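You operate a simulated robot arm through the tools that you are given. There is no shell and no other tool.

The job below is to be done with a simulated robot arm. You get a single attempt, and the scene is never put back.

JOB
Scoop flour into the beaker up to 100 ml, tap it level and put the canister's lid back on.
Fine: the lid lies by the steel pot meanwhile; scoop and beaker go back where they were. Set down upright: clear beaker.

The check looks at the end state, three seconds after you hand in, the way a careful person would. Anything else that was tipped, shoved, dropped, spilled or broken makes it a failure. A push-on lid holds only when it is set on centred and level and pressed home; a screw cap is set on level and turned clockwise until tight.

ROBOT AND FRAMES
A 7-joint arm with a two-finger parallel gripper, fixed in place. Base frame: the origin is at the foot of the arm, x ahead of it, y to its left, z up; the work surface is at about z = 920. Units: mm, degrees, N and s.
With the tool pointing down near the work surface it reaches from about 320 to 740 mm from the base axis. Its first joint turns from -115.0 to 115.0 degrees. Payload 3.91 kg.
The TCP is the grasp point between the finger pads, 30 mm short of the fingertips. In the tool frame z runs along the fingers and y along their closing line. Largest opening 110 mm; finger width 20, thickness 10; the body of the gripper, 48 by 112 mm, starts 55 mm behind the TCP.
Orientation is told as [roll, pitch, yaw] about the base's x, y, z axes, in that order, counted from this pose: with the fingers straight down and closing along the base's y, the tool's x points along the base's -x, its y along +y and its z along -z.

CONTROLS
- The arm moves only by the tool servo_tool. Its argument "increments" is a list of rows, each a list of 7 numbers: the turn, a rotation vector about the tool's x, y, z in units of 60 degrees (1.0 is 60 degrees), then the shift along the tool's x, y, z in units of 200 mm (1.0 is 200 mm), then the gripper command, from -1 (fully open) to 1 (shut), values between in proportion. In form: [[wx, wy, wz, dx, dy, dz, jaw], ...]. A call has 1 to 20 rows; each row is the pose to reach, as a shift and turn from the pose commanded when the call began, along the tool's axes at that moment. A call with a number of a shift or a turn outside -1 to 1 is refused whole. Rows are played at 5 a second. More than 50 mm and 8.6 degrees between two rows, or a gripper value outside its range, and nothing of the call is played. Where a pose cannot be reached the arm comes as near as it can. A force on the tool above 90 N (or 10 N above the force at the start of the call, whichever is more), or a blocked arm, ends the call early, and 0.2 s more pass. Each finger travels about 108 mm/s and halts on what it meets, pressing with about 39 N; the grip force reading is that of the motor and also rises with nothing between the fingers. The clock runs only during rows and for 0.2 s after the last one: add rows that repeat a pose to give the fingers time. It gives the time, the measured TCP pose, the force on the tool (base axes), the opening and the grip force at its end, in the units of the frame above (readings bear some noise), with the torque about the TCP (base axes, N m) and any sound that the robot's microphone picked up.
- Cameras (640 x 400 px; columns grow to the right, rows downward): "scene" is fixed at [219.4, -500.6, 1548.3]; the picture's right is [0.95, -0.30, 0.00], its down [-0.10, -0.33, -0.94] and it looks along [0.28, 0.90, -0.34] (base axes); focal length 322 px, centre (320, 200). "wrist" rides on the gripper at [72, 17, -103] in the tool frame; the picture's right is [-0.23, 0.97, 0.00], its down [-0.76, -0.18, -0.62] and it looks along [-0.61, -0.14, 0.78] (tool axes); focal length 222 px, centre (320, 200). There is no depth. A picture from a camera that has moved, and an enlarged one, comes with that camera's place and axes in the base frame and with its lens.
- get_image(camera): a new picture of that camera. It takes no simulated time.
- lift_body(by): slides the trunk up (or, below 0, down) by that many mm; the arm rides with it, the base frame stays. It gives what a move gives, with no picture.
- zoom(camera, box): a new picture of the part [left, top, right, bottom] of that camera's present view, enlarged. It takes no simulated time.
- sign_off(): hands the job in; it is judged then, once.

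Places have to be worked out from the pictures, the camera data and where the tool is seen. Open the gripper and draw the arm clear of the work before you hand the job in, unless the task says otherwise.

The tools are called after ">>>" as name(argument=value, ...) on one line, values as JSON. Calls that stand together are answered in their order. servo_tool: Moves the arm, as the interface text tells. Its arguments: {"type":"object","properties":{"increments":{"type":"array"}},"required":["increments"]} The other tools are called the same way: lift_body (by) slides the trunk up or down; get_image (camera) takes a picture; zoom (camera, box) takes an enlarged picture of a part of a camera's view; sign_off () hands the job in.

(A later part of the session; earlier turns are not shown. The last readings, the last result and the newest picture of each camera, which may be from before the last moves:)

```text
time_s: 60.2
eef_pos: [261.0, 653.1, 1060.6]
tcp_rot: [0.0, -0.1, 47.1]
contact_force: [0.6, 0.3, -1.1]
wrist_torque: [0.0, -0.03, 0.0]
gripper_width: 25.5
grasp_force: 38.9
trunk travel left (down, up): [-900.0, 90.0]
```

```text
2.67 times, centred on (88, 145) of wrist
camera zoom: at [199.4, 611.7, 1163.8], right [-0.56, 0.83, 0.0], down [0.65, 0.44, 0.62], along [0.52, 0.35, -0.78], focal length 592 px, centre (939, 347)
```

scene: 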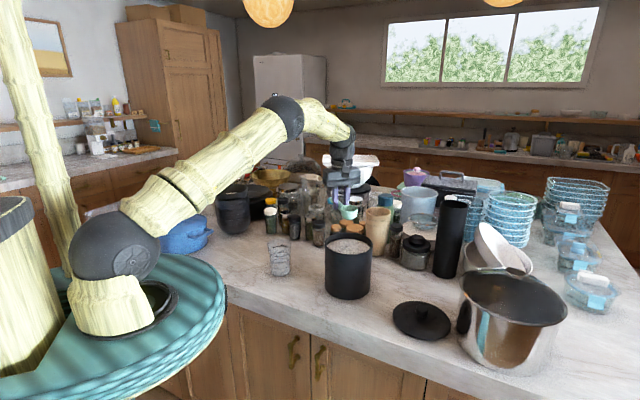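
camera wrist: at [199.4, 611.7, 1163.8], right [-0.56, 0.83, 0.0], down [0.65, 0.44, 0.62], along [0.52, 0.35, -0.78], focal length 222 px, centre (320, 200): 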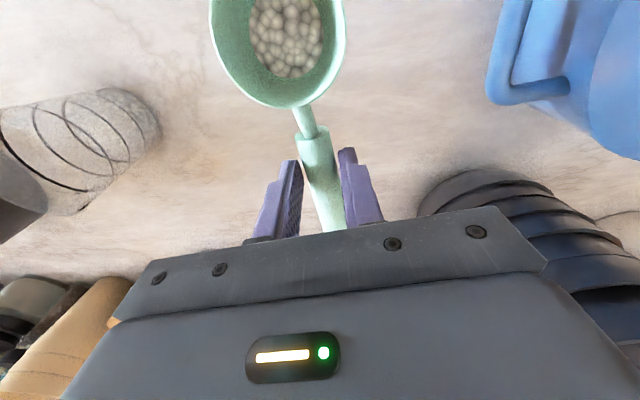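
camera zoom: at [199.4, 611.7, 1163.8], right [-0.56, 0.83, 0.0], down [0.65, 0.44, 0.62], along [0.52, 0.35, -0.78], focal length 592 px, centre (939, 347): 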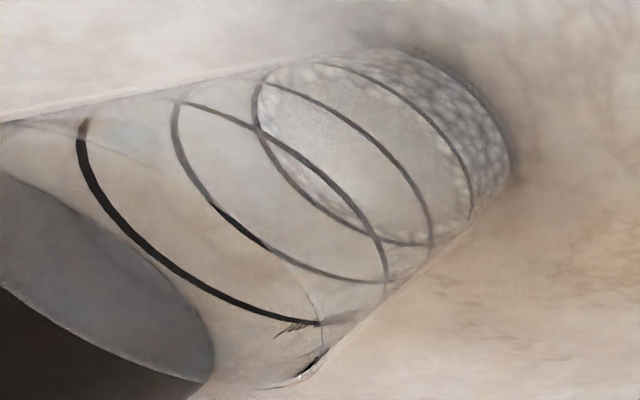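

The flour surface appears about level with the 100 ml ring. Now I'll lower the scoop to its home position.

>>> servo_tool(increments=[[0, 0, 0, -0.005, 0.005, 0.1, 1], [0, 0, 0, -0.01, 0.0095, 0.25, 1], [0, 0, 0, -0.01, 0.0095, 0.38, 1], [0, 0, 0, -0.01, 0.0095, 0.46, 1], [0, 0, 0, -0.01, 0.0095, 0.5, 1], [0, 0, 0, -0.01, 0.0095, 0.51, 1], [0, 0, 0, -0.01, 0.0095, 0.51, 1]])

>>> zoom(camera="scene", box=[208, 220, 272, 270])

```text
time_s: 61.8
eef_pos: [259.0, 657.1, 960.0]
tcp_rot: [0.0, 0.0, 47.1]
contact_force: [0.6, 1.0, 0.4]
wrist_torque: [0.07, -0.05, -0.01]
gripper_width: 25.4
grasp_force: 39.0
trunk travel left (down, up): [-900.0, 90.0]
```

```text
8.00 times, centred on (240, 245) of scene
camera zoom: at [219.4, -500.6, 1548.3], right [0.95, -0.3, 0.0], down [-0.1, -0.33, -0.94], along [0.28, 0.9, -0.34], focal length 2579 px, centre (960, -160)
```

zoom: 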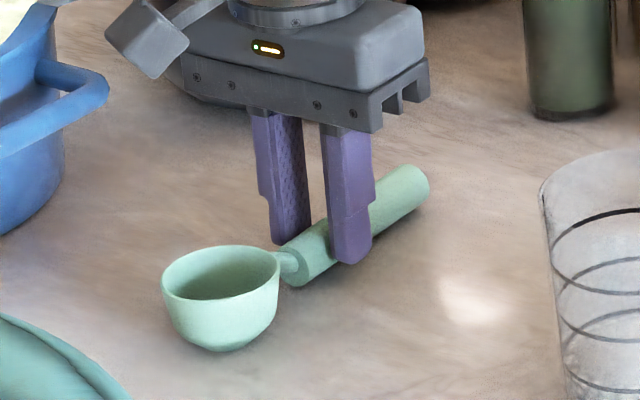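

Nearly identical to the original picture; 3–4 mm above. I'll correct 2 mm sideways and touch down softly.

>>> servo_tool(increments=[[0, 0, 0, -0.003, -0.01, 0.005, 1], [0, 0, 0, -0.003, -0.01, 0.01, 1], [0, 0, 0, -0.003, -0.01, 0.016, 1], [0, 0, 0, -0.003, -0.01, 0.016, 1]])

```text
time_s: 62.8
eef_pos: [260.7, 656.5, 961.3]
tcp_rot: [0.1, -0.2, 47.1]
contact_force: [-1.7, 2.0, 22.2]
wrist_torque: [-0.36, 0.55, 0.02]
gripper_width: 25.3
grasp_force: 38.7
trunk travel left (down, up): [-900.0, 90.0]
```

Contact at 961 (22 N), a few mm early — perhaps the scoop shifted slightly in the grip. I'll look before releasing.

>>> zoom(camera="scene", box=[214, 230, 262, 266])

>>> get_image(camera="wrist")

```text
11.11 times, centred on (238, 248) of scene
camera zoom: at [219.4, -500.6, 1548.3], right [0.95, -0.3, 0.0], down [-0.1, -0.33, -0.94], along [0.28, 0.9, -0.34], focal length 3582 px, centre (1231, -333)
```

zoom: 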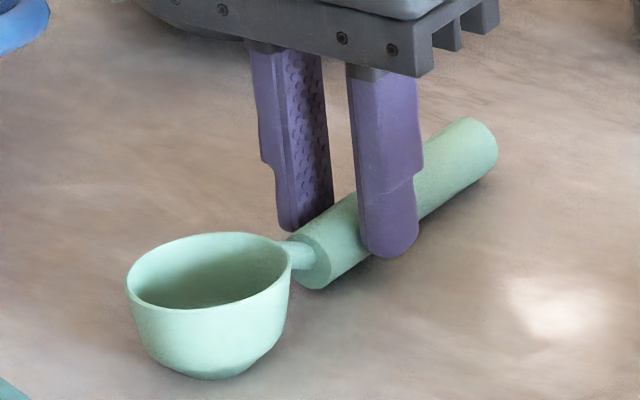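

```text
taken
camera wrist: at [198.7, 613.3, 1063.1], right [-0.56, 0.83, 0.0], down [0.65, 0.43, 0.63], along [0.52, 0.35, -0.78], focal length 222 px, centre (320, 200)
```

wrist: 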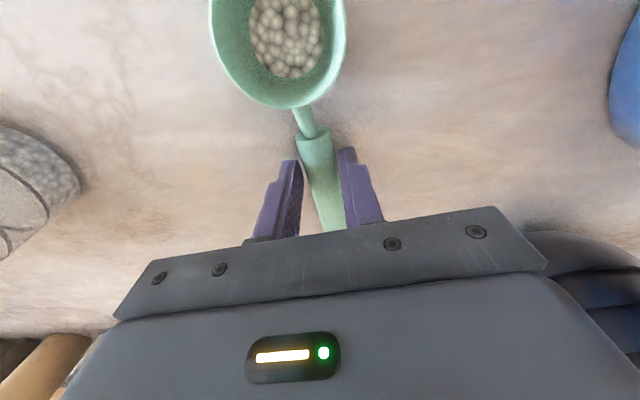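

The scoop sits on its bowl base with the flour safely inside. I'll relieve the pressure and open slowly.

>>> servo_tool(increments=[[0, 0, 0, 0, 0, -0.007, 1], [0, 0, 0, 0, 0, -0.012, 1], [0, 0, 0, 0, 0, -0.012, 1]])

```text
time_s: 63.6
eef_pos: [260.6, 655.7, 960.6]
tcp_rot: [0.0, 0.0, 47.1]
contact_force: [0.0, 4.2, 12.1]
wrist_torque: [0.64, -0.34, 0.18]
gripper_width: 25.6
grasp_force: 39.1
trunk travel left (down, up): [-900.0, 90.0]
```

>>> servo_tool(increments=[[0, 0, 0, 0, 0, -0.006, 1], [0, 0, 0, 0, 0, -0.006, 0.5], [0, 0, 0, 0, 0, -0.006, 0.4], [0, 0, 0, 0, 0, -0.006, 0.2], [0, 0, 0, 0, 0, -0.006, -0.1], [0, 0, 0, 0, 0, -0.006, -0.1]])

>>> zoom(camera="scene", box=[214, 230, 262, 266])

>>> get_image(camera="wrist")

```text
time_s: 65.0
eef_pos: [260.5, 657.6, 960.3]
tcp_rot: [0.0, 0.0, 47.1]
contact_force: [-0.3, 0.7, -0.1]
wrist_torque: [0.0, 0.0, 0.0]
gripper_width: 60.4
grasp_force: 0.0
trunk travel left (down, up): [-900.0, 90.0]
```

```text
11.11 times, centred on (238, 248) of scene
camera zoom: at [219.4, -500.6, 1548.3], right [0.95, -0.3, 0.0], down [-0.1, -0.33, -0.94], along [0.28, 0.9, -0.34], focal length 3582 px, centre (1231, -333)
```

zoom: 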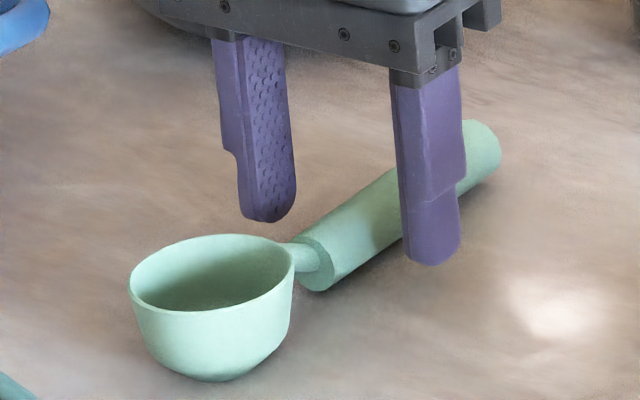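

```text
taken
camera wrist: at [199.5, 613.7, 1064.2], right [-0.56, 0.83, 0.0], down [0.65, 0.44, 0.62], along [0.52, 0.35, -0.78], focal length 222 px, centre (320, 200)
```

wrist: 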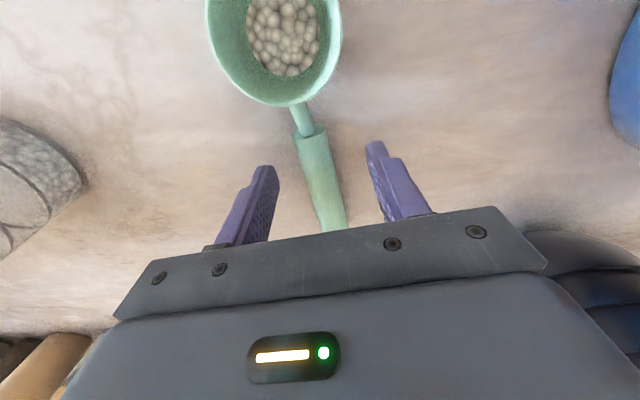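

The scoop is set down upright with its small remainder. I'll rise straight up and check its place, then go to the beaker.

>>> servo_tool(increments=[[0, 0, 0, 0, 0, -0.1, -0.1], [0, 0, 0, 0, 0, -0.3, -0.1], [0, 0, 0, 0, 0, -0.5, -0.1], [0, 0, 0, 0, 0, -0.7, -0.1], [0, 0, 0, 0, 0, -0.9, -0.5], [0, 0, 0, 0, 0, -1.0, -1]])

>>> zoom(camera="scene", box=[214, 234, 262, 266])

>>> get_image(camera="wrist")

```text
time_s: 66.4
eef_pos: [260.1, 655.5, 1161.1]
tcp_rot: [0.0, 0.1, 47.1]
contact_force: [1.0, 0.8, 0.2]
wrist_torque: [0.01, 0.02, 0.01]
gripper_width: 110.2
grasp_force: 0.2
trunk travel left (down, up): [-900.0, 90.0]
```

```text
12.50 times, centred on (238, 250) of scene
camera zoom: at [219.4, -500.6, 1548.3], right [0.95, -0.3, 0.0], down [-0.1, -0.33, -0.94], along [0.28, 0.9, -0.34], focal length 4030 px, centre (1345, -425)
```

zoom: 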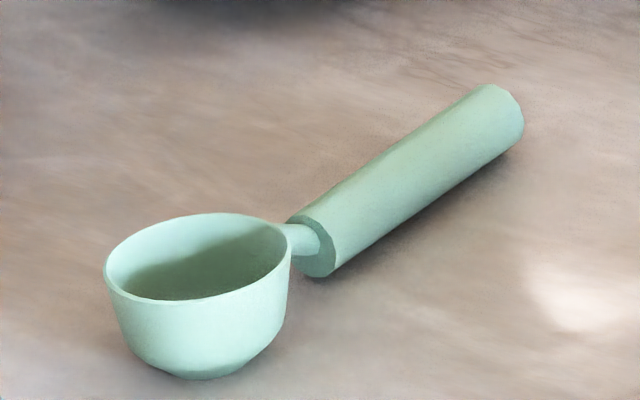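

```text
taken
camera wrist: at [199.2, 613.2, 1264.3], right [-0.56, 0.83, 0.0], down [0.65, 0.44, 0.62], along [0.52, 0.35, -0.78], focal length 222 px, centre (320, 200)
```

wrist: 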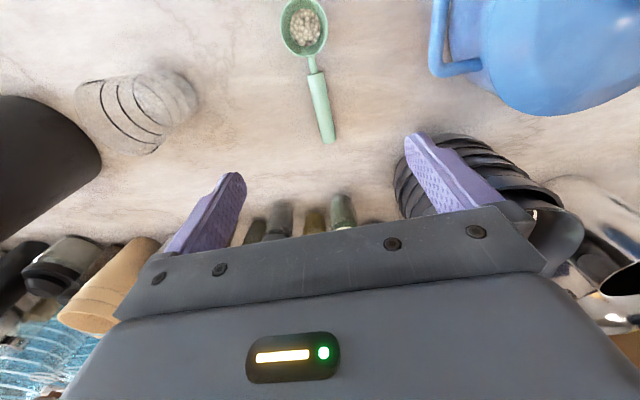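

The scoop is back within a couple of mm of where it stood. I'll check the beaker from this angle.

>>> zoom(camera="wrist", box=[70, 60, 210, 160])

```text
4.00 times, centred on (140, 110) of wrist
camera zoom: at [199.2, 613.2, 1264.3], right [-0.56, 0.83, 0.0], down [0.65, 0.44, 0.62], along [0.52, 0.35, -0.78], focal length 888 px, centre (1040, 560)
```

zoom: 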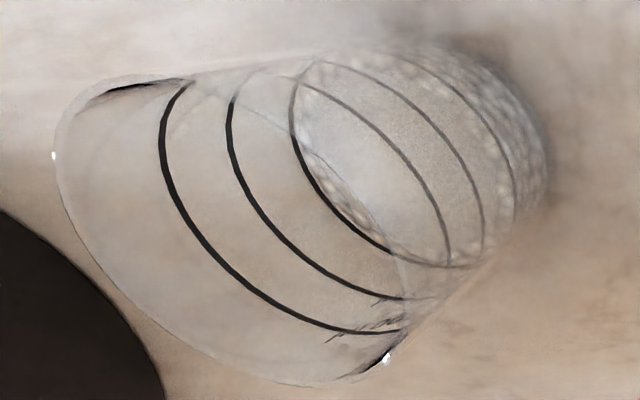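

Flour fills to about the 100 ml ring, slightly domed. I'll move over the beaker with the gripper fully open.

>>> servo_tool(increments=[[0, 0, 0, 0.034, -0.163, 0, -1], [0, 0, 0, 0.068, -0.327, 0, -1], [0, 0, 0, 0.102, -0.49, 0, -1], [0, 0, 0, 0.136, -0.653, 0, -1], [0, 0, 0, 0.17, -0.817, 0, -1], [0, 0, 0, 0.204, -0.98, 0, -1], [0, 0, 0, 0.204, -0.98, 0, -1]])

>>> get_image(camera="wrist")

>>> zoom(camera="scene", box=[235, 190, 325, 290])

```text
time_s: 68.0
eef_pos: [378.4, 493.9, 1160.2]
tcp_rot: [0.0, 0.1, 47.2]
contact_force: [-0.5, 0.3, -0.1]
wrist_torque: [0.01, 0.01, 0.0]
gripper_width: 110.1
grasp_force: 0.1
trunk travel left (down, up): [-900.0, 90.0]
```

```text
taken
camera wrist: at [316.4, 451.0, 1263.2], right [-0.56, 0.83, 0.0], down [0.65, 0.44, 0.62], along [0.52, 0.35, -0.78], focal length 222 px, centre (320, 200)
```

wrist: 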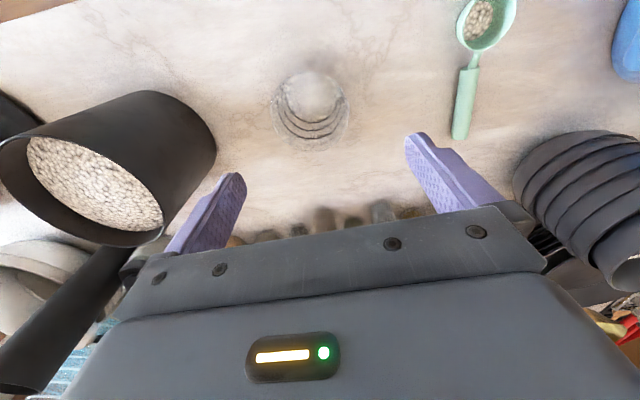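

```text
4.00 times, centred on (280, 240) of scene
camera zoom: at [219.4, -500.6, 1548.3], right [0.95, -0.3, 0.0], down [-0.1, -0.33, -0.94], along [0.28, 0.9, -0.34], focal length 1290 px, centre (480, 40)
```

zoom: 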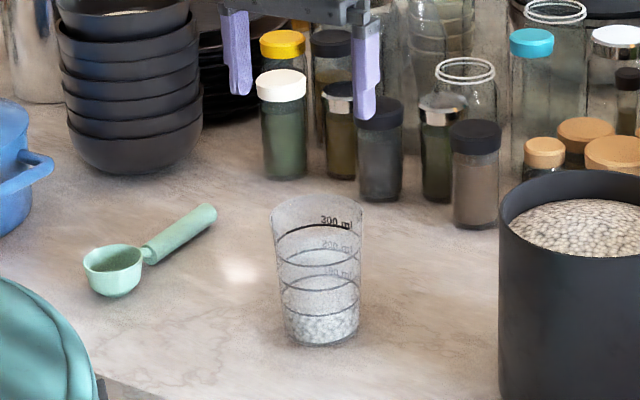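

>>> zoom(camera="wrist", box=[262, 60, 360, 160])

```text
4.00 times, centred on (311, 110) of wrist
camera zoom: at [316.4, 451.0, 1263.2], right [-0.56, 0.83, 0.0], down [0.65, 0.44, 0.62], along [0.52, 0.35, -0.78], focal length 888 px, centre (356, 560)
```

zoom: 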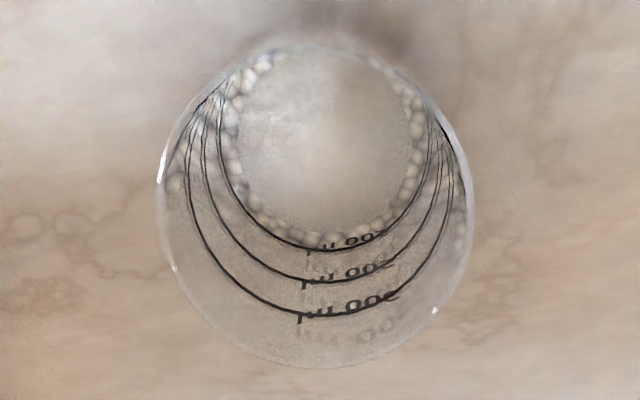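

The top view shows the flour edge right at the 100 ml ring with a gentle dome. Beaker centre ≈ (381, 484). I'll centre over it and come down to just above the rim.

>>> servo_tool(increments=[[0, 0, 0, 0.013, -0.02, 0.12, -1], [0, 0, 0, 0.0257, -0.0415, 0.28, -1], [0, 0, 0, 0.0257, -0.0415, 0.42, -1], [0, 0, 0, 0.0257, -0.0415, 0.45, -1], [0, 0, 0, 0.0257, -0.0415, 0.45, -1]])

>>> get_image(camera="wrist")

>>> zoom(camera="scene", box=[240, 200, 320, 285])

```text
time_s: 69.2
eef_pos: [381.9, 482.7, 1070.8]
tcp_rot: [0.0, -0.1, 47.0]
contact_force: [0.6, -0.7, 0.2]
wrist_torque: [0.01, 0.01, 0.01]
gripper_width: 110.2
grasp_force: 0.0
trunk travel left (down, up): [-900.0, 90.0]
```

```text
taken
camera wrist: at [319.2, 440.4, 1174.8], right [-0.56, 0.83, 0.0], down [0.65, 0.44, 0.62], along [0.52, 0.35, -0.78], focal length 222 px, centre (320, 200)
```

wrist: 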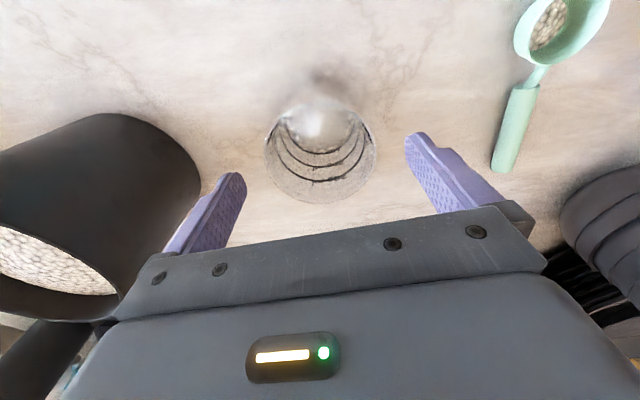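

```text
4.71 times, centred on (280, 242) of scene
camera zoom: at [219.4, -500.6, 1548.3], right [0.95, -0.3, 0.0], down [-0.1, -0.33, -0.94], along [0.28, 0.9, -0.34], focal length 1517 px, centre (508, 0)
```

zoom: 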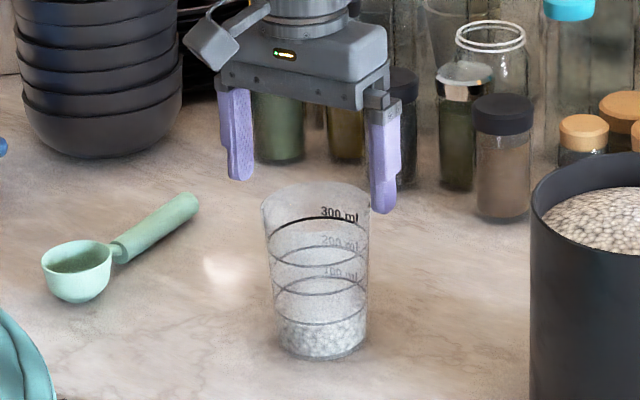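

I'll zoom to measure centring of the rim between the fingers.

>>> zoom(camera="wrist", box=[240, 70, 400, 220])

```text
2.67 times, centred on (320, 145) of wrist
camera zoom: at [319.2, 440.4, 1174.8], right [-0.56, 0.83, 0.0], down [0.65, 0.44, 0.62], along [0.52, 0.35, -0.78], focal length 592 px, centre (320, 347)
```

zoom: 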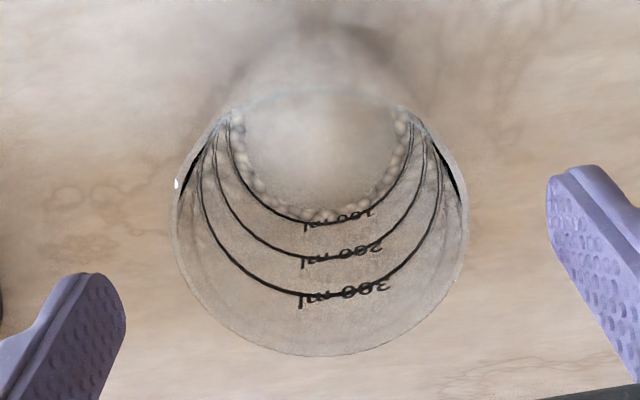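

Centred within 2 mm. I'll lower around the rim to z ≈ 1022 and close on the beaker.

>>> servo_tool(increments=[[0, 0, 0, 0.005, 0.004, 0.1, -1], [0, 0, 0, 0.01, 0.004, 0.2, -1], [0, 0, 0, 0.01, 0.004, 0.24, -1], [0, 0, 0, 0.01, 0.004, 0.24, -0.8], [0, 0, 0, 0.01, 0.004, 0.24, -0.55]])

>>> zoom(camera="scene", box=[240, 200, 320, 285])

>>> zoom(camera="wrist", box=[200, 60, 440, 240])

```text
time_s: 70.4
eef_pos: [379.8, 483.6, 1024.0]
tcp_rot: [0.1, 0.0, 47.2]
contact_force: [-0.8, -1.3, 0.2]
wrist_torque: [-0.02, 0.0, -0.02]
gripper_width: 85.3
grasp_force: 0.0
trunk travel left (down, up): [-900.0, 90.0]
```

```text
4.71 times, centred on (280, 242) of scene
camera zoom: at [219.4, -500.6, 1548.3], right [0.95, -0.3, 0.0], down [-0.1, -0.33, -0.94], along [0.28, 0.9, -0.34], focal length 1517 px, centre (508, 0)
```

zoom: 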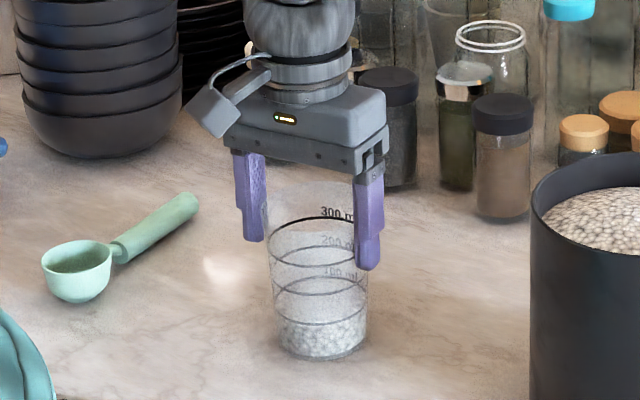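

```text
2.22 times, centred on (320, 150) of wrist
camera zoom: at [317.2, 440.4, 1126.8], right [-0.56, 0.83, 0.0], down [0.65, 0.44, 0.62], along [0.52, 0.35, -0.78], focal length 494 px, centre (320, 311)
```

zoom: 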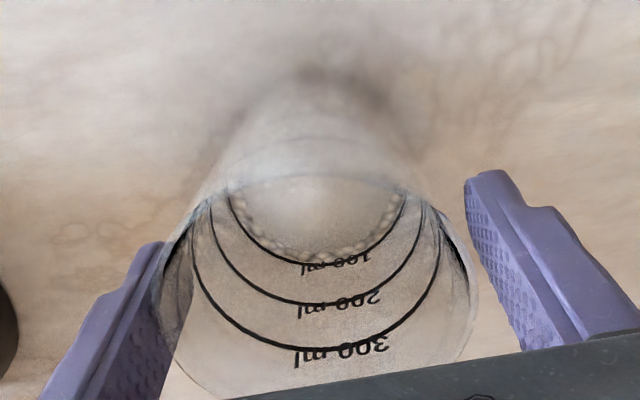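

Fingers straddle the rim. I'll close gently to grip.

>>> servo_tool(increments=[[0, 0, 0, 0, 0, 0, -0.5], [0, 0, 0, 0, 0, 0, -0.46], [0, 0, 0, 0, 0, 0, -0.42], [0, 0, 0, 0, 0, 0, -0.3], [0, 0, 0, 0, 0, 0, 0], [0, 0, 0, 0, 0, 0, 0]])

>>> zoom(camera="scene", box=[250, 215, 310, 285])

```text
time_s: 71.8
eef_pos: [379.9, 482.9, 1023.8]
tcp_rot: [0.0, -0.1, 47.1]
contact_force: [1.1, -0.3, 0.2]
wrist_torque: [0.0, -0.02, 0.0]
gripper_width: 74.6
grasp_force: 39.0
trunk travel left (down, up): [-900.0, 90.0]
```

```text
5.71 times, centred on (280, 250) of scene
camera zoom: at [219.4, -500.6, 1548.3], right [0.95, -0.3, 0.0], down [-0.1, -0.33, -0.94], along [0.28, 0.9, -0.34], focal length 1842 px, centre (549, -86)
```

zoom: 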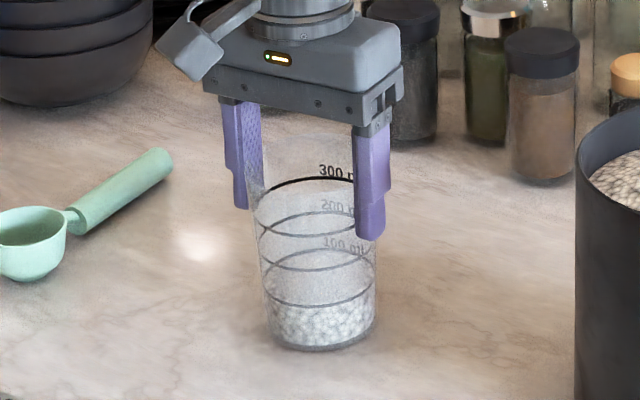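

Held firmly (74.6 mm). I'll lift it about 8 mm and look that it hangs upright.

>>> servo_tool(increments=[[0, 0, 0, 0, 0, -0.01, 0], [0, 0, 0, 0, 0, -0.025, 0], [0, 0, 0, 0, 0, -0.04, 0], [0, 0, 0, 0, 0, -0.04, 0]])

>>> zoom(camera="scene", box=[250, 215, 310, 285])

```text
time_s: 72.8
eef_pos: [379.9, 482.3, 1031.8]
tcp_rot: [0.0, 0.0, 47.0]
contact_force: [-0.3, 0.0, -1.0]
wrist_torque: [-0.01, 0.05, -0.02]
gripper_width: 74.6
grasp_force: 38.8
trunk travel left (down, up): [-900.0, 90.0]
```

```text
5.71 times, centred on (280, 250) of scene
camera zoom: at [219.4, -500.6, 1548.3], right [0.95, -0.3, 0.0], down [-0.1, -0.33, -0.94], along [0.28, 0.9, -0.34], focal length 1842 px, centre (549, -86)
```

zoom: 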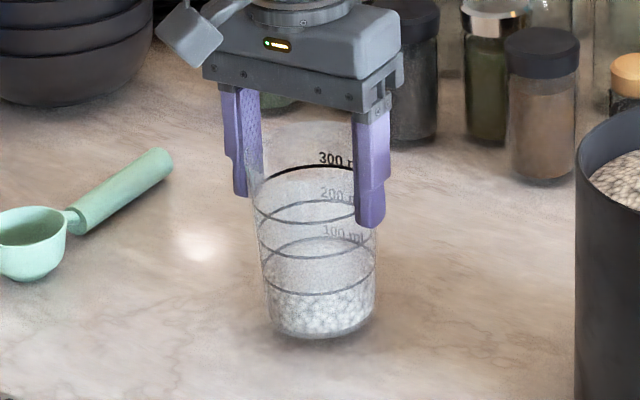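

It hangs upright. Now tap it on the counter a few times with short ~5 mm drops.

>>> servo_tool(increments=[[0, 0, 0, 0, 0, 0.018, 0], [0, 0, 0, 0, 0, 0.044, 0], [0, 0, 0, 0, 0, 0.044, 0], [0, 0, 0, 0, 0, 0.02, 0], [0, 0, 0, 0, 0, 0.045, 0], [0, 0, 0, 0, 0, 0.045, 0]])

>>> zoom(camera="scene", box=[268, 248, 294, 278])

>>> zoom(camera="wrist", box=[200, 60, 440, 240])

```text
time_s: 74.2
eef_pos: [378.0, 483.0, 1023.4]
tcp_rot: [0.0, -0.1, 47.1]
contact_force: [-0.8, -1.8, 5.3]
wrist_torque: [-0.02, 0.19, 0.05]
gripper_width: 75.2
grasp_force: 39.0
trunk travel left (down, up): [-900.0, 90.0]
```

```text
13.33 times, centred on (281, 263) of scene
camera zoom: at [219.4, -500.6, 1548.3], right [0.95, -0.3, 0.0], down [-0.1, -0.33, -0.94], along [0.28, 0.9, -0.34], focal length 4298 px, centre (840, -640)
```

zoom: 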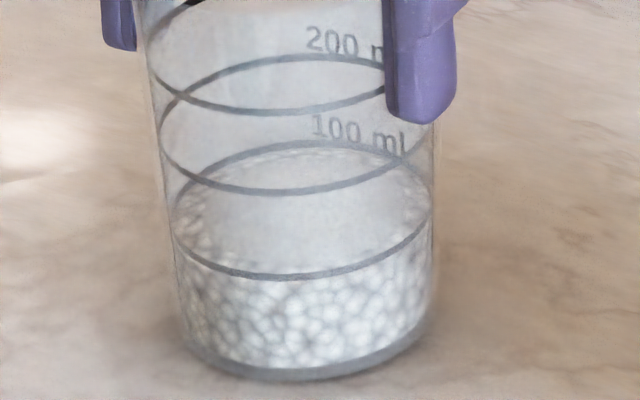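

```text
2.22 times, centred on (320, 150) of wrist
camera zoom: at [316.2, 439.8, 1126.8], right [-0.56, 0.83, 0.0], down [0.65, 0.44, 0.62], along [0.52, 0.35, -0.78], focal length 494 px, centre (320, 311)
```

zoom: 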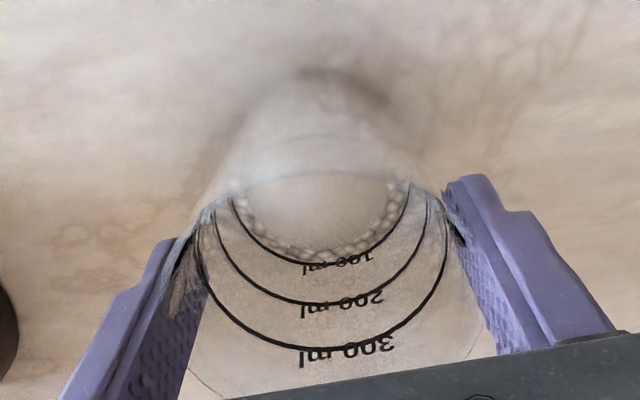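

Gentle taps made little change. I'll do a few somewhat firmer taps (10 mm in one step).

>>> servo_tool(increments=[[0, 0, 0, 0, 0, -0.025, 0], [0, 0, 0, 0, 0, -0.05, 0], [0, 0, 0, 0, 0, 0.003, 0], [0, 0, 0, 0, 0, 0.003, 0], [0, 0, 0, 0, 0, -0.05, 0], [0, 0, 0, 0, 0, 0.003, 0], [0, 0, 0, 0, 0, 0.003, 0], [0, 0, 0, 0, 0, -0.05, 0], [0, 0, 0, 0, 0, 0.003, 0], [0, 0, 0, 0, 0, 0.003, 0]])

>>> zoom(camera="scene", box=[268, 248, 294, 278])

>>> zoom(camera="wrist", box=[200, 60, 440, 240])

```text
time_s: 76.4
eef_pos: [377.5, 481.8, 1022.8]
tcp_rot: [-0.1, -0.2, 47.1]
contact_force: [-1.0, -4.1, 17.9]
wrist_torque: [0.01, 0.36, 0.1]
gripper_width: 74.9
grasp_force: 39.0
trunk travel left (down, up): [-900.0, 90.0]
```

```text
13.33 times, centred on (281, 263) of scene
camera zoom: at [219.4, -500.6, 1548.3], right [0.95, -0.3, 0.0], down [-0.1, -0.33, -0.94], along [0.28, 0.9, -0.34], focal length 4298 px, centre (840, -640)
```

zoom: 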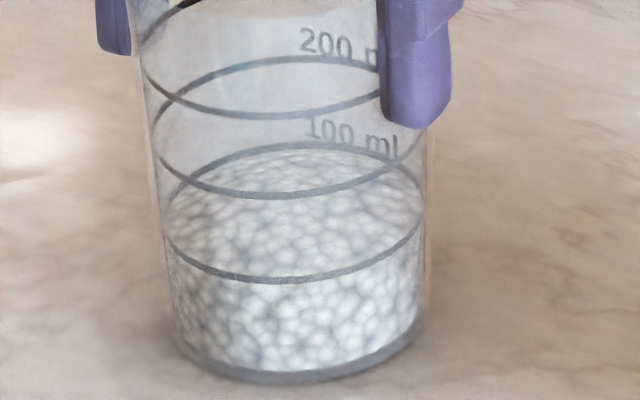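

```text
2.22 times, centred on (320, 150) of wrist
camera zoom: at [314.5, 439.0, 1125.8], right [-0.56, 0.83, 0.0], down [0.65, 0.44, 0.63], along [0.52, 0.35, -0.78], focal length 494 px, centre (320, 311)
```

zoom: 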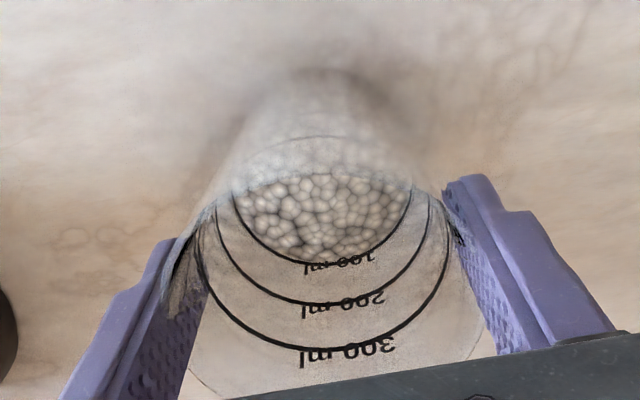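

The firmer taps levelled the flour. I'll zoom in to compare its edge with the 100 ml ring all round.

>>> zoom(camera="wrist", box=[270, 110, 400, 190])

>>> zoom(camera="scene", box=[270, 256, 292, 274])

```text
4.92 times, centred on (335, 150) of wrist
camera zoom: at [314.5, 439.0, 1125.8], right [-0.56, 0.83, 0.0], down [0.65, 0.44, 0.63], along [0.52, 0.35, -0.78], focal length 1094 px, centre (246, 446)
```

zoom: 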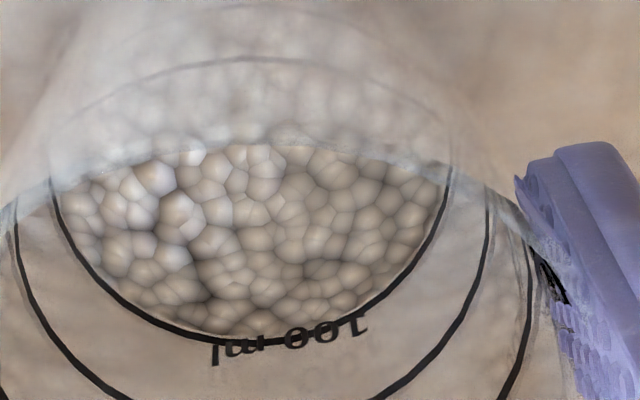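

```text
16.00 times, centred on (281, 265) of scene
camera zoom: at [219.4, -500.6, 1548.3], right [0.95, -0.3, 0.0], down [-0.1, -0.33, -0.94], along [0.28, 0.9, -0.34], focal length 5158 px, centre (944, -840)
```

zoom: 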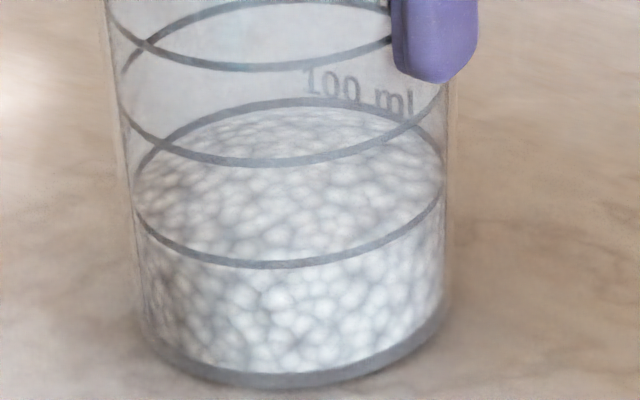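

Level now sits about 1–2 mm under the ring (≈95 ml). I'll release the beaker, then use part of the scoop's remainder to top it up. First relieve the downward pressure.

>>> servo_tool(increments=[[0, 0, 0, 0, 0, -0.004, 0], [0, 0, 0, 0, 0, -0.007, 0], [0, 0, 0, 0, 0, -0.007, 0]])

```text
time_s: 77.2
eef_pos: [377.8, 482.4, 1022.0]
tcp_rot: [0.0, 0.0, 47.1]
contact_force: [-1.4, 1.3, 8.6]
wrist_torque: [0.33, 0.19, 0.01]
gripper_width: 74.9
grasp_force: 38.5
trunk travel left (down, up): [-900.0, 90.0]
```

Nearly relieved. Now open slowly and rise.

>>> servo_tool(increments=[[0, 0, 0, 0, 0, -0.003, -0.34], [0, 0, 0, 0, 0, -0.003, -0.4], [0, 0, 0, 0, 0, -0.003, -0.55], [0, 0, 0, 0, 0, -0.003, -0.8], [0, 0, 0, 0, 0, -0.003, -1], [0, 0, 0, 0, 0, -0.003, -1]])

>>> zoom(camera="scene", box=[250, 215, 310, 285])

```text
time_s: 78.6
eef_pos: [378.3, 482.1, 1023.0]
tcp_rot: [0.0, 0.0, 47.1]
contact_force: [-0.1, -0.2, 0.2]
wrist_torque: [0.02, 0.02, -0.01]
gripper_width: 110.3
grasp_force: 0.2
trunk travel left (down, up): [-900.0, 90.0]
```

```text
5.71 times, centred on (280, 250) of scene
camera zoom: at [219.4, -500.6, 1548.3], right [0.95, -0.3, 0.0], down [-0.1, -0.33, -0.94], along [0.28, 0.9, -0.34], focal length 1842 px, centre (549, -86)
```

zoom: 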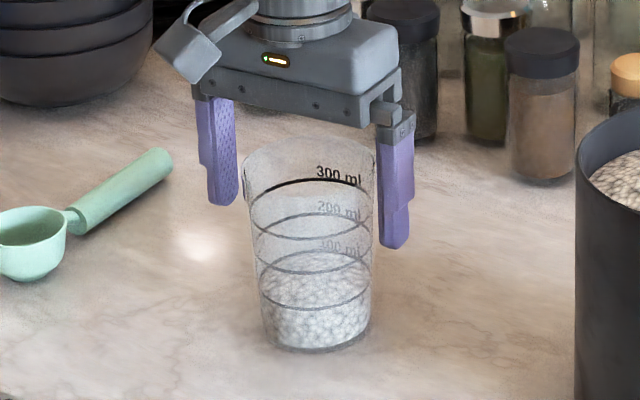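

Beaker stands free and upright. I'll rise and take a clear look at the level.

>>> servo_tool(increments=[[0, 0, 0, 0, 0, -0.1, -1], [0, 0, 0, 0, 0, -0.25, -1], [0, 0, 0, 0, 0, -0.45, -1], [0, 0, 0, 0, 0, -0.65, -1], [0, 0, 0, 0, 0, -0.7, -1]])

>>> zoom(camera="scene", box=[268, 246, 294, 276])

>>> get_image(camera="wrist")

>>> zoom(camera="wrist", box=[262, 60, 370, 170])

```text
time_s: 79.8
eef_pos: [377.7, 483.5, 1162.8]
tcp_rot: [0.0, -0.1, 47.1]
contact_force: [0.3, 0.0, 0.2]
wrist_torque: [0.03, 0.02, 0.02]
gripper_width: 109.9
grasp_force: 0.1
trunk travel left (down, up): [-900.0, 90.0]
```

```text
13.33 times, centred on (281, 261) of scene
camera zoom: at [219.4, -500.6, 1548.3], right [0.95, -0.3, 0.0], down [-0.1, -0.33, -0.94], along [0.28, 0.9, -0.34], focal length 4298 px, centre (840, -613)
```

zoom: 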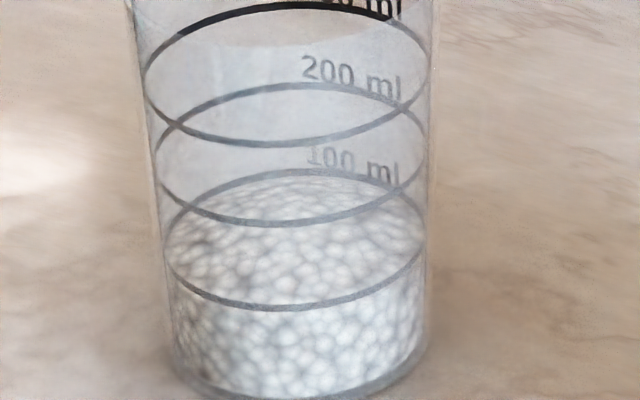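

```text
taken
camera wrist: at [316.6, 440.2, 1266.0], right [-0.56, 0.83, 0.0], down [0.65, 0.44, 0.62], along [0.52, 0.35, -0.78], focal length 222 px, centre (320, 200)
```

wrist: 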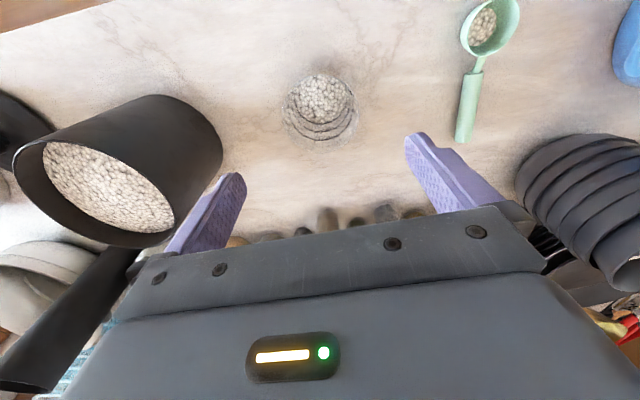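

```text
3.64 times, centred on (316, 115) of wrist
camera zoom: at [316.6, 440.2, 1266.0], right [-0.56, 0.83, 0.0], down [0.65, 0.44, 0.62], along [0.52, 0.35, -0.78], focal length 808 px, centre (334, 509)
```

zoom: 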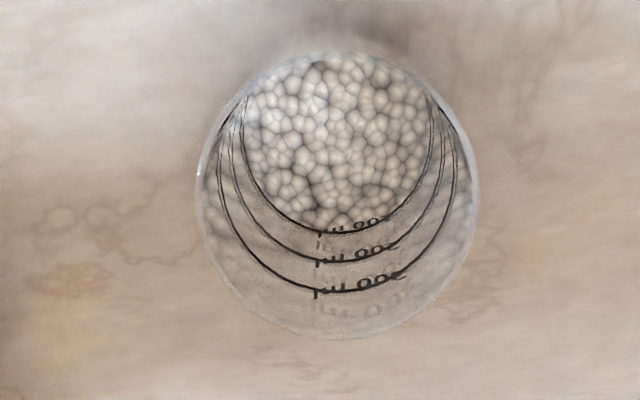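

From above the flour edge meets the 100 ml ring; from the side it looks 1–2 mm low. The scoop must be emptied anyway, so I'll fetch it, add a few ml, and return the rest to the canister.

>>> servo_tool(increments=[[0, 0, 0, -0.039, 0.165, 0, -0.8], [0, 0, 0, -0.077, 0.33, 0, -0.6], [0, 0, 0, -0.116, 0.495, 0, -0.4], [0, 0, 0, -0.155, 0.66, 0.05, -0.2], [0, 0, 0, -0.193, 0.825, 0.15, -0.2], [0, 0, 0, -0.232, 0.99, 0.3, -0.2], [0, 0, 0, -0.232, 0.99, 0.3, -0.2]])

>>> get_image(camera="wrist")

```text
time_s: 81.4
eef_pos: [268.7, 650.8, 1104.9]
tcp_rot: [0.1, 0.1, 46.8]
contact_force: [-0.2, -0.5, -0.1]
wrist_torque: [0.03, 0.06, 0.0]
gripper_width: 66.0
grasp_force: 0.1
trunk travel left (down, up): [-900.0, 90.0]
```

```text
taken
camera wrist: at [205.9, 608.1, 1208.6], right [-0.56, 0.83, 0.0], down [0.65, 0.43, 0.62], along [0.52, 0.35, -0.78], focal length 222 px, centre (320, 200)
```

wrist: 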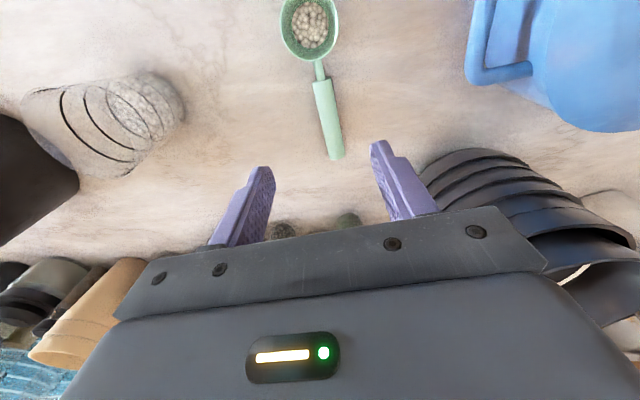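

I'll shift 10 mm to line up with the known grasp spot and descend to just above the handle.

>>> servo_tool(increments=[[0, 0, 0, 0.004, 0.024, 0.1, -0.2], [0, 0, 0, 0.008, 0.048, 0.28, -0.2], [0, 0, 0, 0.008, 0.048, 0.45, -0.2], [0, 0, 0, 0.008, 0.048, 0.55, -0.2], [0, 0, 0, 0.008, 0.048, 0.55, -0.2]])

>>> get_image(camera="wrist")

```text
time_s: 82.6
eef_pos: [258.0, 657.8, 994.9]
tcp_rot: [0.0, 0.0, 47.1]
contact_force: [0.7, 0.7, -0.1]
wrist_torque: [-0.02, -0.03, 0.05]
gripper_width: 66.1
grasp_force: 0.0
trunk travel left (down, up): [-900.0, 90.0]
```

```text
taken
camera wrist: at [195.5, 614.4, 1098.1], right [-0.56, 0.83, 0.0], down [0.65, 0.44, 0.62], along [0.52, 0.35, -0.78], focal length 222 px, centre (320, 200)
```

wrist: 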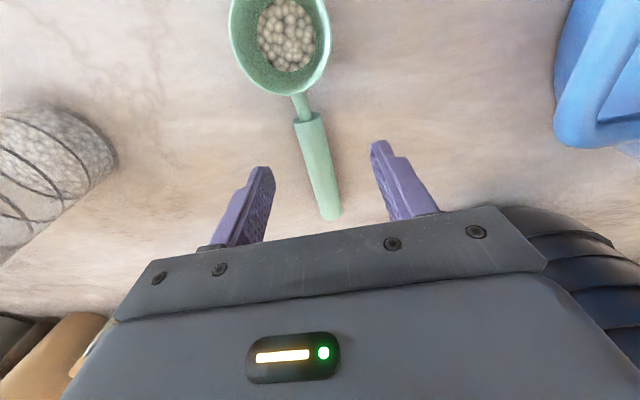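

The handle is ~5 mm to one side; I'll correct that, descend to z ≈ 957 and close.

>>> servo_tool(increments=[[0, 0, 0, 0, -0.0265, 0.05, -0.2], [0, 0, 0, 0, -0.0265, 0.12, -0.2], [0, 0, 0, 0, -0.0265, 0.18, -0.2], [0, 0, 0, 0, -0.0265, 0.18, -0.2], [0, 0, 0, 0, -0.0265, 0.18, 0.2], [0, 0, 0, 0, -0.0265, 0.18, 0.45], [0, 0, 0, 0, -0.0265, 0.18, 1], [0, 0, 0, 0, -0.0265, 0.18, 1], [0, 0, 0, 0, -0.0265, 0.18, 1]])

>>> get_image(camera="wrist")

>>> zoom(camera="scene", box=[214, 230, 262, 266])

```text
time_s: 84.6
eef_pos: [261.9, 652.2, 958.2]
tcp_rot: [0.0, 0.0, 47.1]
contact_force: [0.9, 0.2, 0.4]
wrist_torque: [-0.01, 0.01, 0.02]
gripper_width: 25.6
grasp_force: 39.1
trunk travel left (down, up): [-900.0, 90.0]
```

```text
taken
camera wrist: at [199.3, 610.3, 1061.5], right [-0.56, 0.83, 0.0], down [0.65, 0.44, 0.62], along [0.52, 0.35, -0.78], focal length 222 px, centre (320, 200)
```

wrist: 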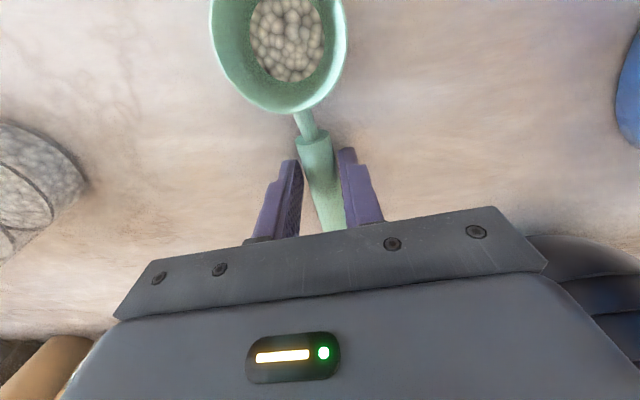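

```text
11.11 times, centred on (238, 248) of scene
camera zoom: at [219.4, -500.6, 1548.3], right [0.95, -0.3, 0.0], down [-0.1, -0.33, -0.94], along [0.28, 0.9, -0.34], focal length 3582 px, centre (1231, -333)
```

zoom: 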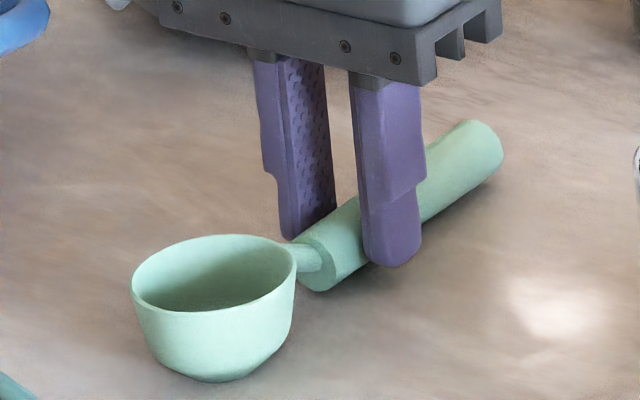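

Scoop gripped again. I'll lift it and bring it to the pour-start position behind the beaker (yaw 90).

>>> servo_tool(increments=[[0, 0, 0, 0, 0, -0.05, 1], [0, 0, 0, 0, 0, -0.15, 1], [0, 0, 0, 0, 0, -0.3, 1], [0, 0, 0, 0, 0, -0.48, 1], [0, 0, 0, 0, 0, -0.66, 1], [0, 0, 0, 0, 0, -0.82, 1], [0, 0, 0, 0, 0, -0.9, 1], [0, 0, 0, 0, 0, -0.9, 1]])

>>> servo_tool(increments=[[0, 0, -0.0717, -0.0176, -0.0643, 0, 1], [0, 0, -0.179, -0.044, -0.161, 0, 1], [0, 0, -0.301, -0.074, -0.27, 0, 1], [0, 0, -0.416, -0.102, -0.373, 0, 1], [0, 0, -0.5375, -0.132, -0.482, 0.02, 1], [0, 0, -0.645, -0.158, -0.579, 0.05, 1], [0, 0, -0.7167, -0.176, -0.643, 0.065, 1], [0, 0, -0.7167, -0.176, -0.643, 0.065, 1]])

>>> get_image(camera="wrist")

>>> zoom(camera="scene", box=[240, 200, 320, 290])

```text
time_s: 86.4
eef_pos: [260.6, 653.5, 1137.3]
tcp_rot: [-0.1, 0.0, 47.1]
contact_force: [0.1, -0.4, -0.7]
wrist_torque: [0.02, 0.0, -0.01]
gripper_width: 25.3
grasp_force: 38.9
trunk travel left (down, up): [-900.0, 90.0]
```

```text
time_s: 88.2
eef_pos: [380.8, 590.9, 1125.3]
tcp_rot: [0.0, -0.1, 90.3]
contact_force: [0.4, 0.7, 0.0]
wrist_torque: [-0.01, -0.01, 0.0]
gripper_width: 25.1
grasp_force: 39.3
trunk travel left (down, up): [-900.0, 90.0]
```

```text
taken
camera wrist: at [363.2, 517.9, 1227.7], right [-0.97, 0.22, 0.0], down [0.17, 0.76, 0.62], along [0.14, 0.61, -0.78], focal length 222 px, centre (320, 200)
```

wrist: 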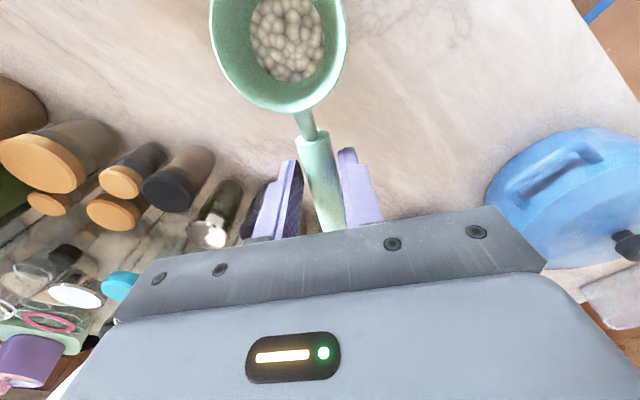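

```text
4.44 times, centred on (280, 245) of scene
camera zoom: at [219.4, -500.6, 1548.3], right [0.95, -0.3, 0.0], down [-0.1, -0.33, -0.94], along [0.28, 0.9, -0.34], focal length 1433 px, centre (498, 0)
```

zoom: 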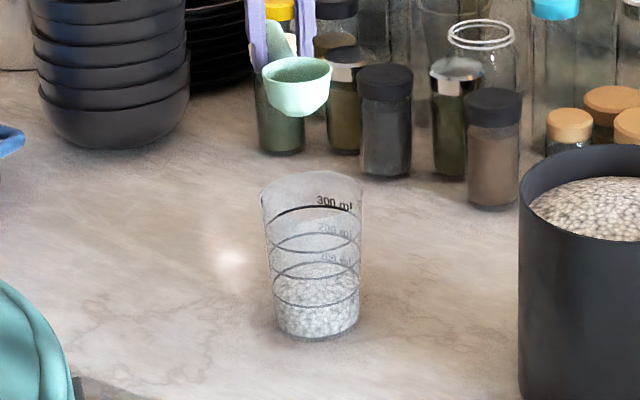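

In position. I'll tip to 60° along the same lip-over-mouth path.

>>> servo_tool(increments=[[0, -0.133, 0, 0.013, 0.005, 0.052, 1], [0, -0.267, 0, 0.026, 0.008, 0.0485, 1], [0, -0.4, 0, 0.05, 0.008, 0.037, 1], [0, -0.533, 0, 0.0885, 0.008, 0.0235, 1], [0, -0.667, 0, 0.135, 0.008, 0.0035, 1], [0, -0.8, 0, 0.1895, 0.008, -0.015, 1], [0, -0.9, 0, 0.2335, 0.008, -0.0255, 1], [0, -1.0, 0, 0.277, 0.008, -0.036, 1], [0, -1.0, 0, 0.277, 0.008, -0.036, 1]])

>>> zoom(camera="scene", box=[240, 205, 320, 290])

```text
time_s: 90.2
eef_pos: [376.1, 536.4, 1131.7]
tcp_rot: [0.0, -60.1, 90.2]
contact_force: [-0.9, -0.4, 0.7]
wrist_torque: [-0.02, 0.01, 0.01]
gripper_width: 25.4
grasp_force: 39.4
trunk travel left (down, up): [-900.0, 90.0]
```

```text
4.71 times, centred on (280, 248) of scene
camera zoom: at [219.4, -500.6, 1548.3], right [0.95, -0.3, 0.0], down [-0.1, -0.33, -0.94], along [0.28, 0.9, -0.34], focal length 1517 px, centre (508, -24)
```

zoom: 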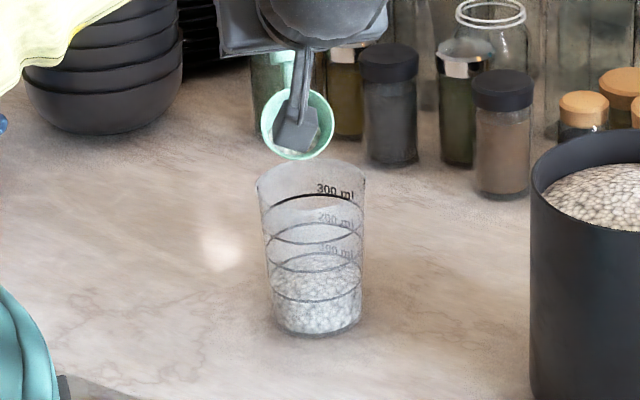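

Not flowing yet, as expected. I'll nudge +4 mm in x to centre and tip on to 84°, watching for flow.

>>> servo_tool(increments=[[0, -0.067, 0, 0.01, -0.01, -0.031, 1], [0, -0.133, 0, 0.0207, -0.02, -0.062, 1], [0, -0.2, 0, 0.035, -0.02, -0.09, 1], [0, -0.267, 0, 0.049, -0.02, -0.117, 1], [0, -0.333, 0, 0.065, -0.02, -0.145, 1], [0, -0.4, 0, 0.08, -0.02, -0.173, 1], [0, -0.4, 0, 0.08, -0.02, -0.173, 1], [0, -0.4, 0, 0.08, -0.02, -0.173, 1]])

>>> zoom(camera="scene", box=[250, 215, 310, 285])

>>> zoom(camera="scene", box=[268, 246, 294, 276])

>>> zoom(camera="wrist", box=[190, 0, 370, 120])

```text
time_s: 92.0
eef_pos: [382.7, 497.1, 1135.9]
tcp_rot: [0.3, -84.0, 89.9]
contact_force: [0.2, 0.2, -0.4]
wrist_torque: [0.0, 0.0, -0.01]
gripper_width: 25.5
grasp_force: 39.0
trunk travel left (down, up): [-900.0, 90.0]
```

```text
5.71 times, centred on (280, 250) of scene
camera zoom: at [219.4, -500.6, 1548.3], right [0.95, -0.3, 0.0], down [-0.1, -0.33, -0.94], along [0.28, 0.9, -0.34], focal length 1842 px, centre (549, -86)
```

zoom: 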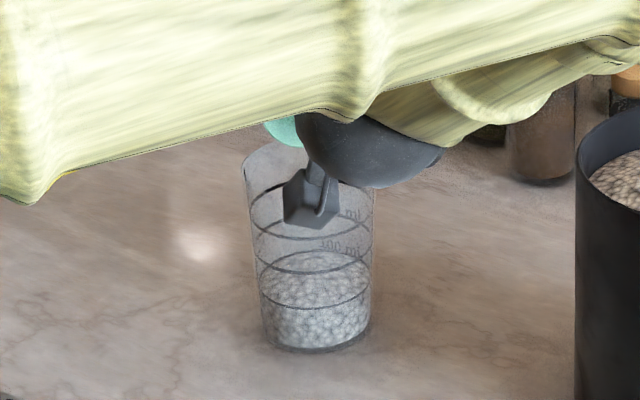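

```text
13.33 times, centred on (281, 261) of scene
camera zoom: at [219.4, -500.6, 1548.3], right [0.95, -0.3, 0.0], down [-0.1, -0.33, -0.94], along [0.28, 0.9, -0.34], focal length 4298 px, centre (840, -613)
```

zoom: 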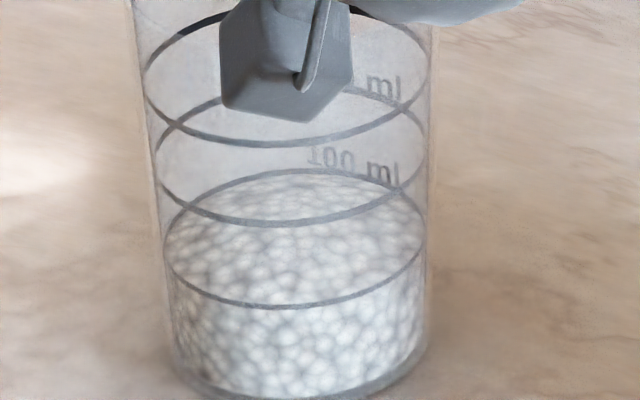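

```text
3.33 times, centred on (280, 60) of wrist
camera zoom: at [364.8, 386.5, 1074.2], right [-0.97, 0.02, 0.23], down [0.18, -0.54, 0.82], along [0.14, 0.84, 0.52], focal length 740 px, centre (453, 667)
```

zoom: 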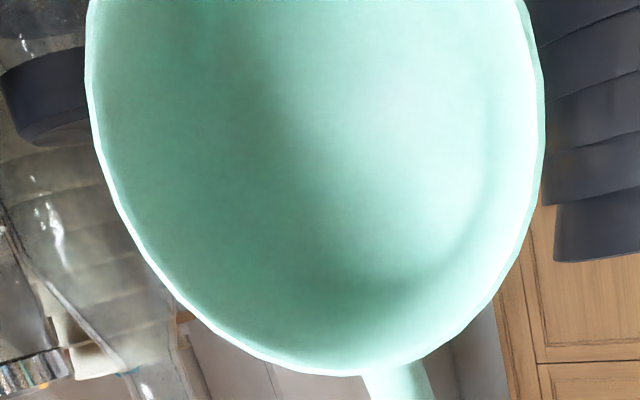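

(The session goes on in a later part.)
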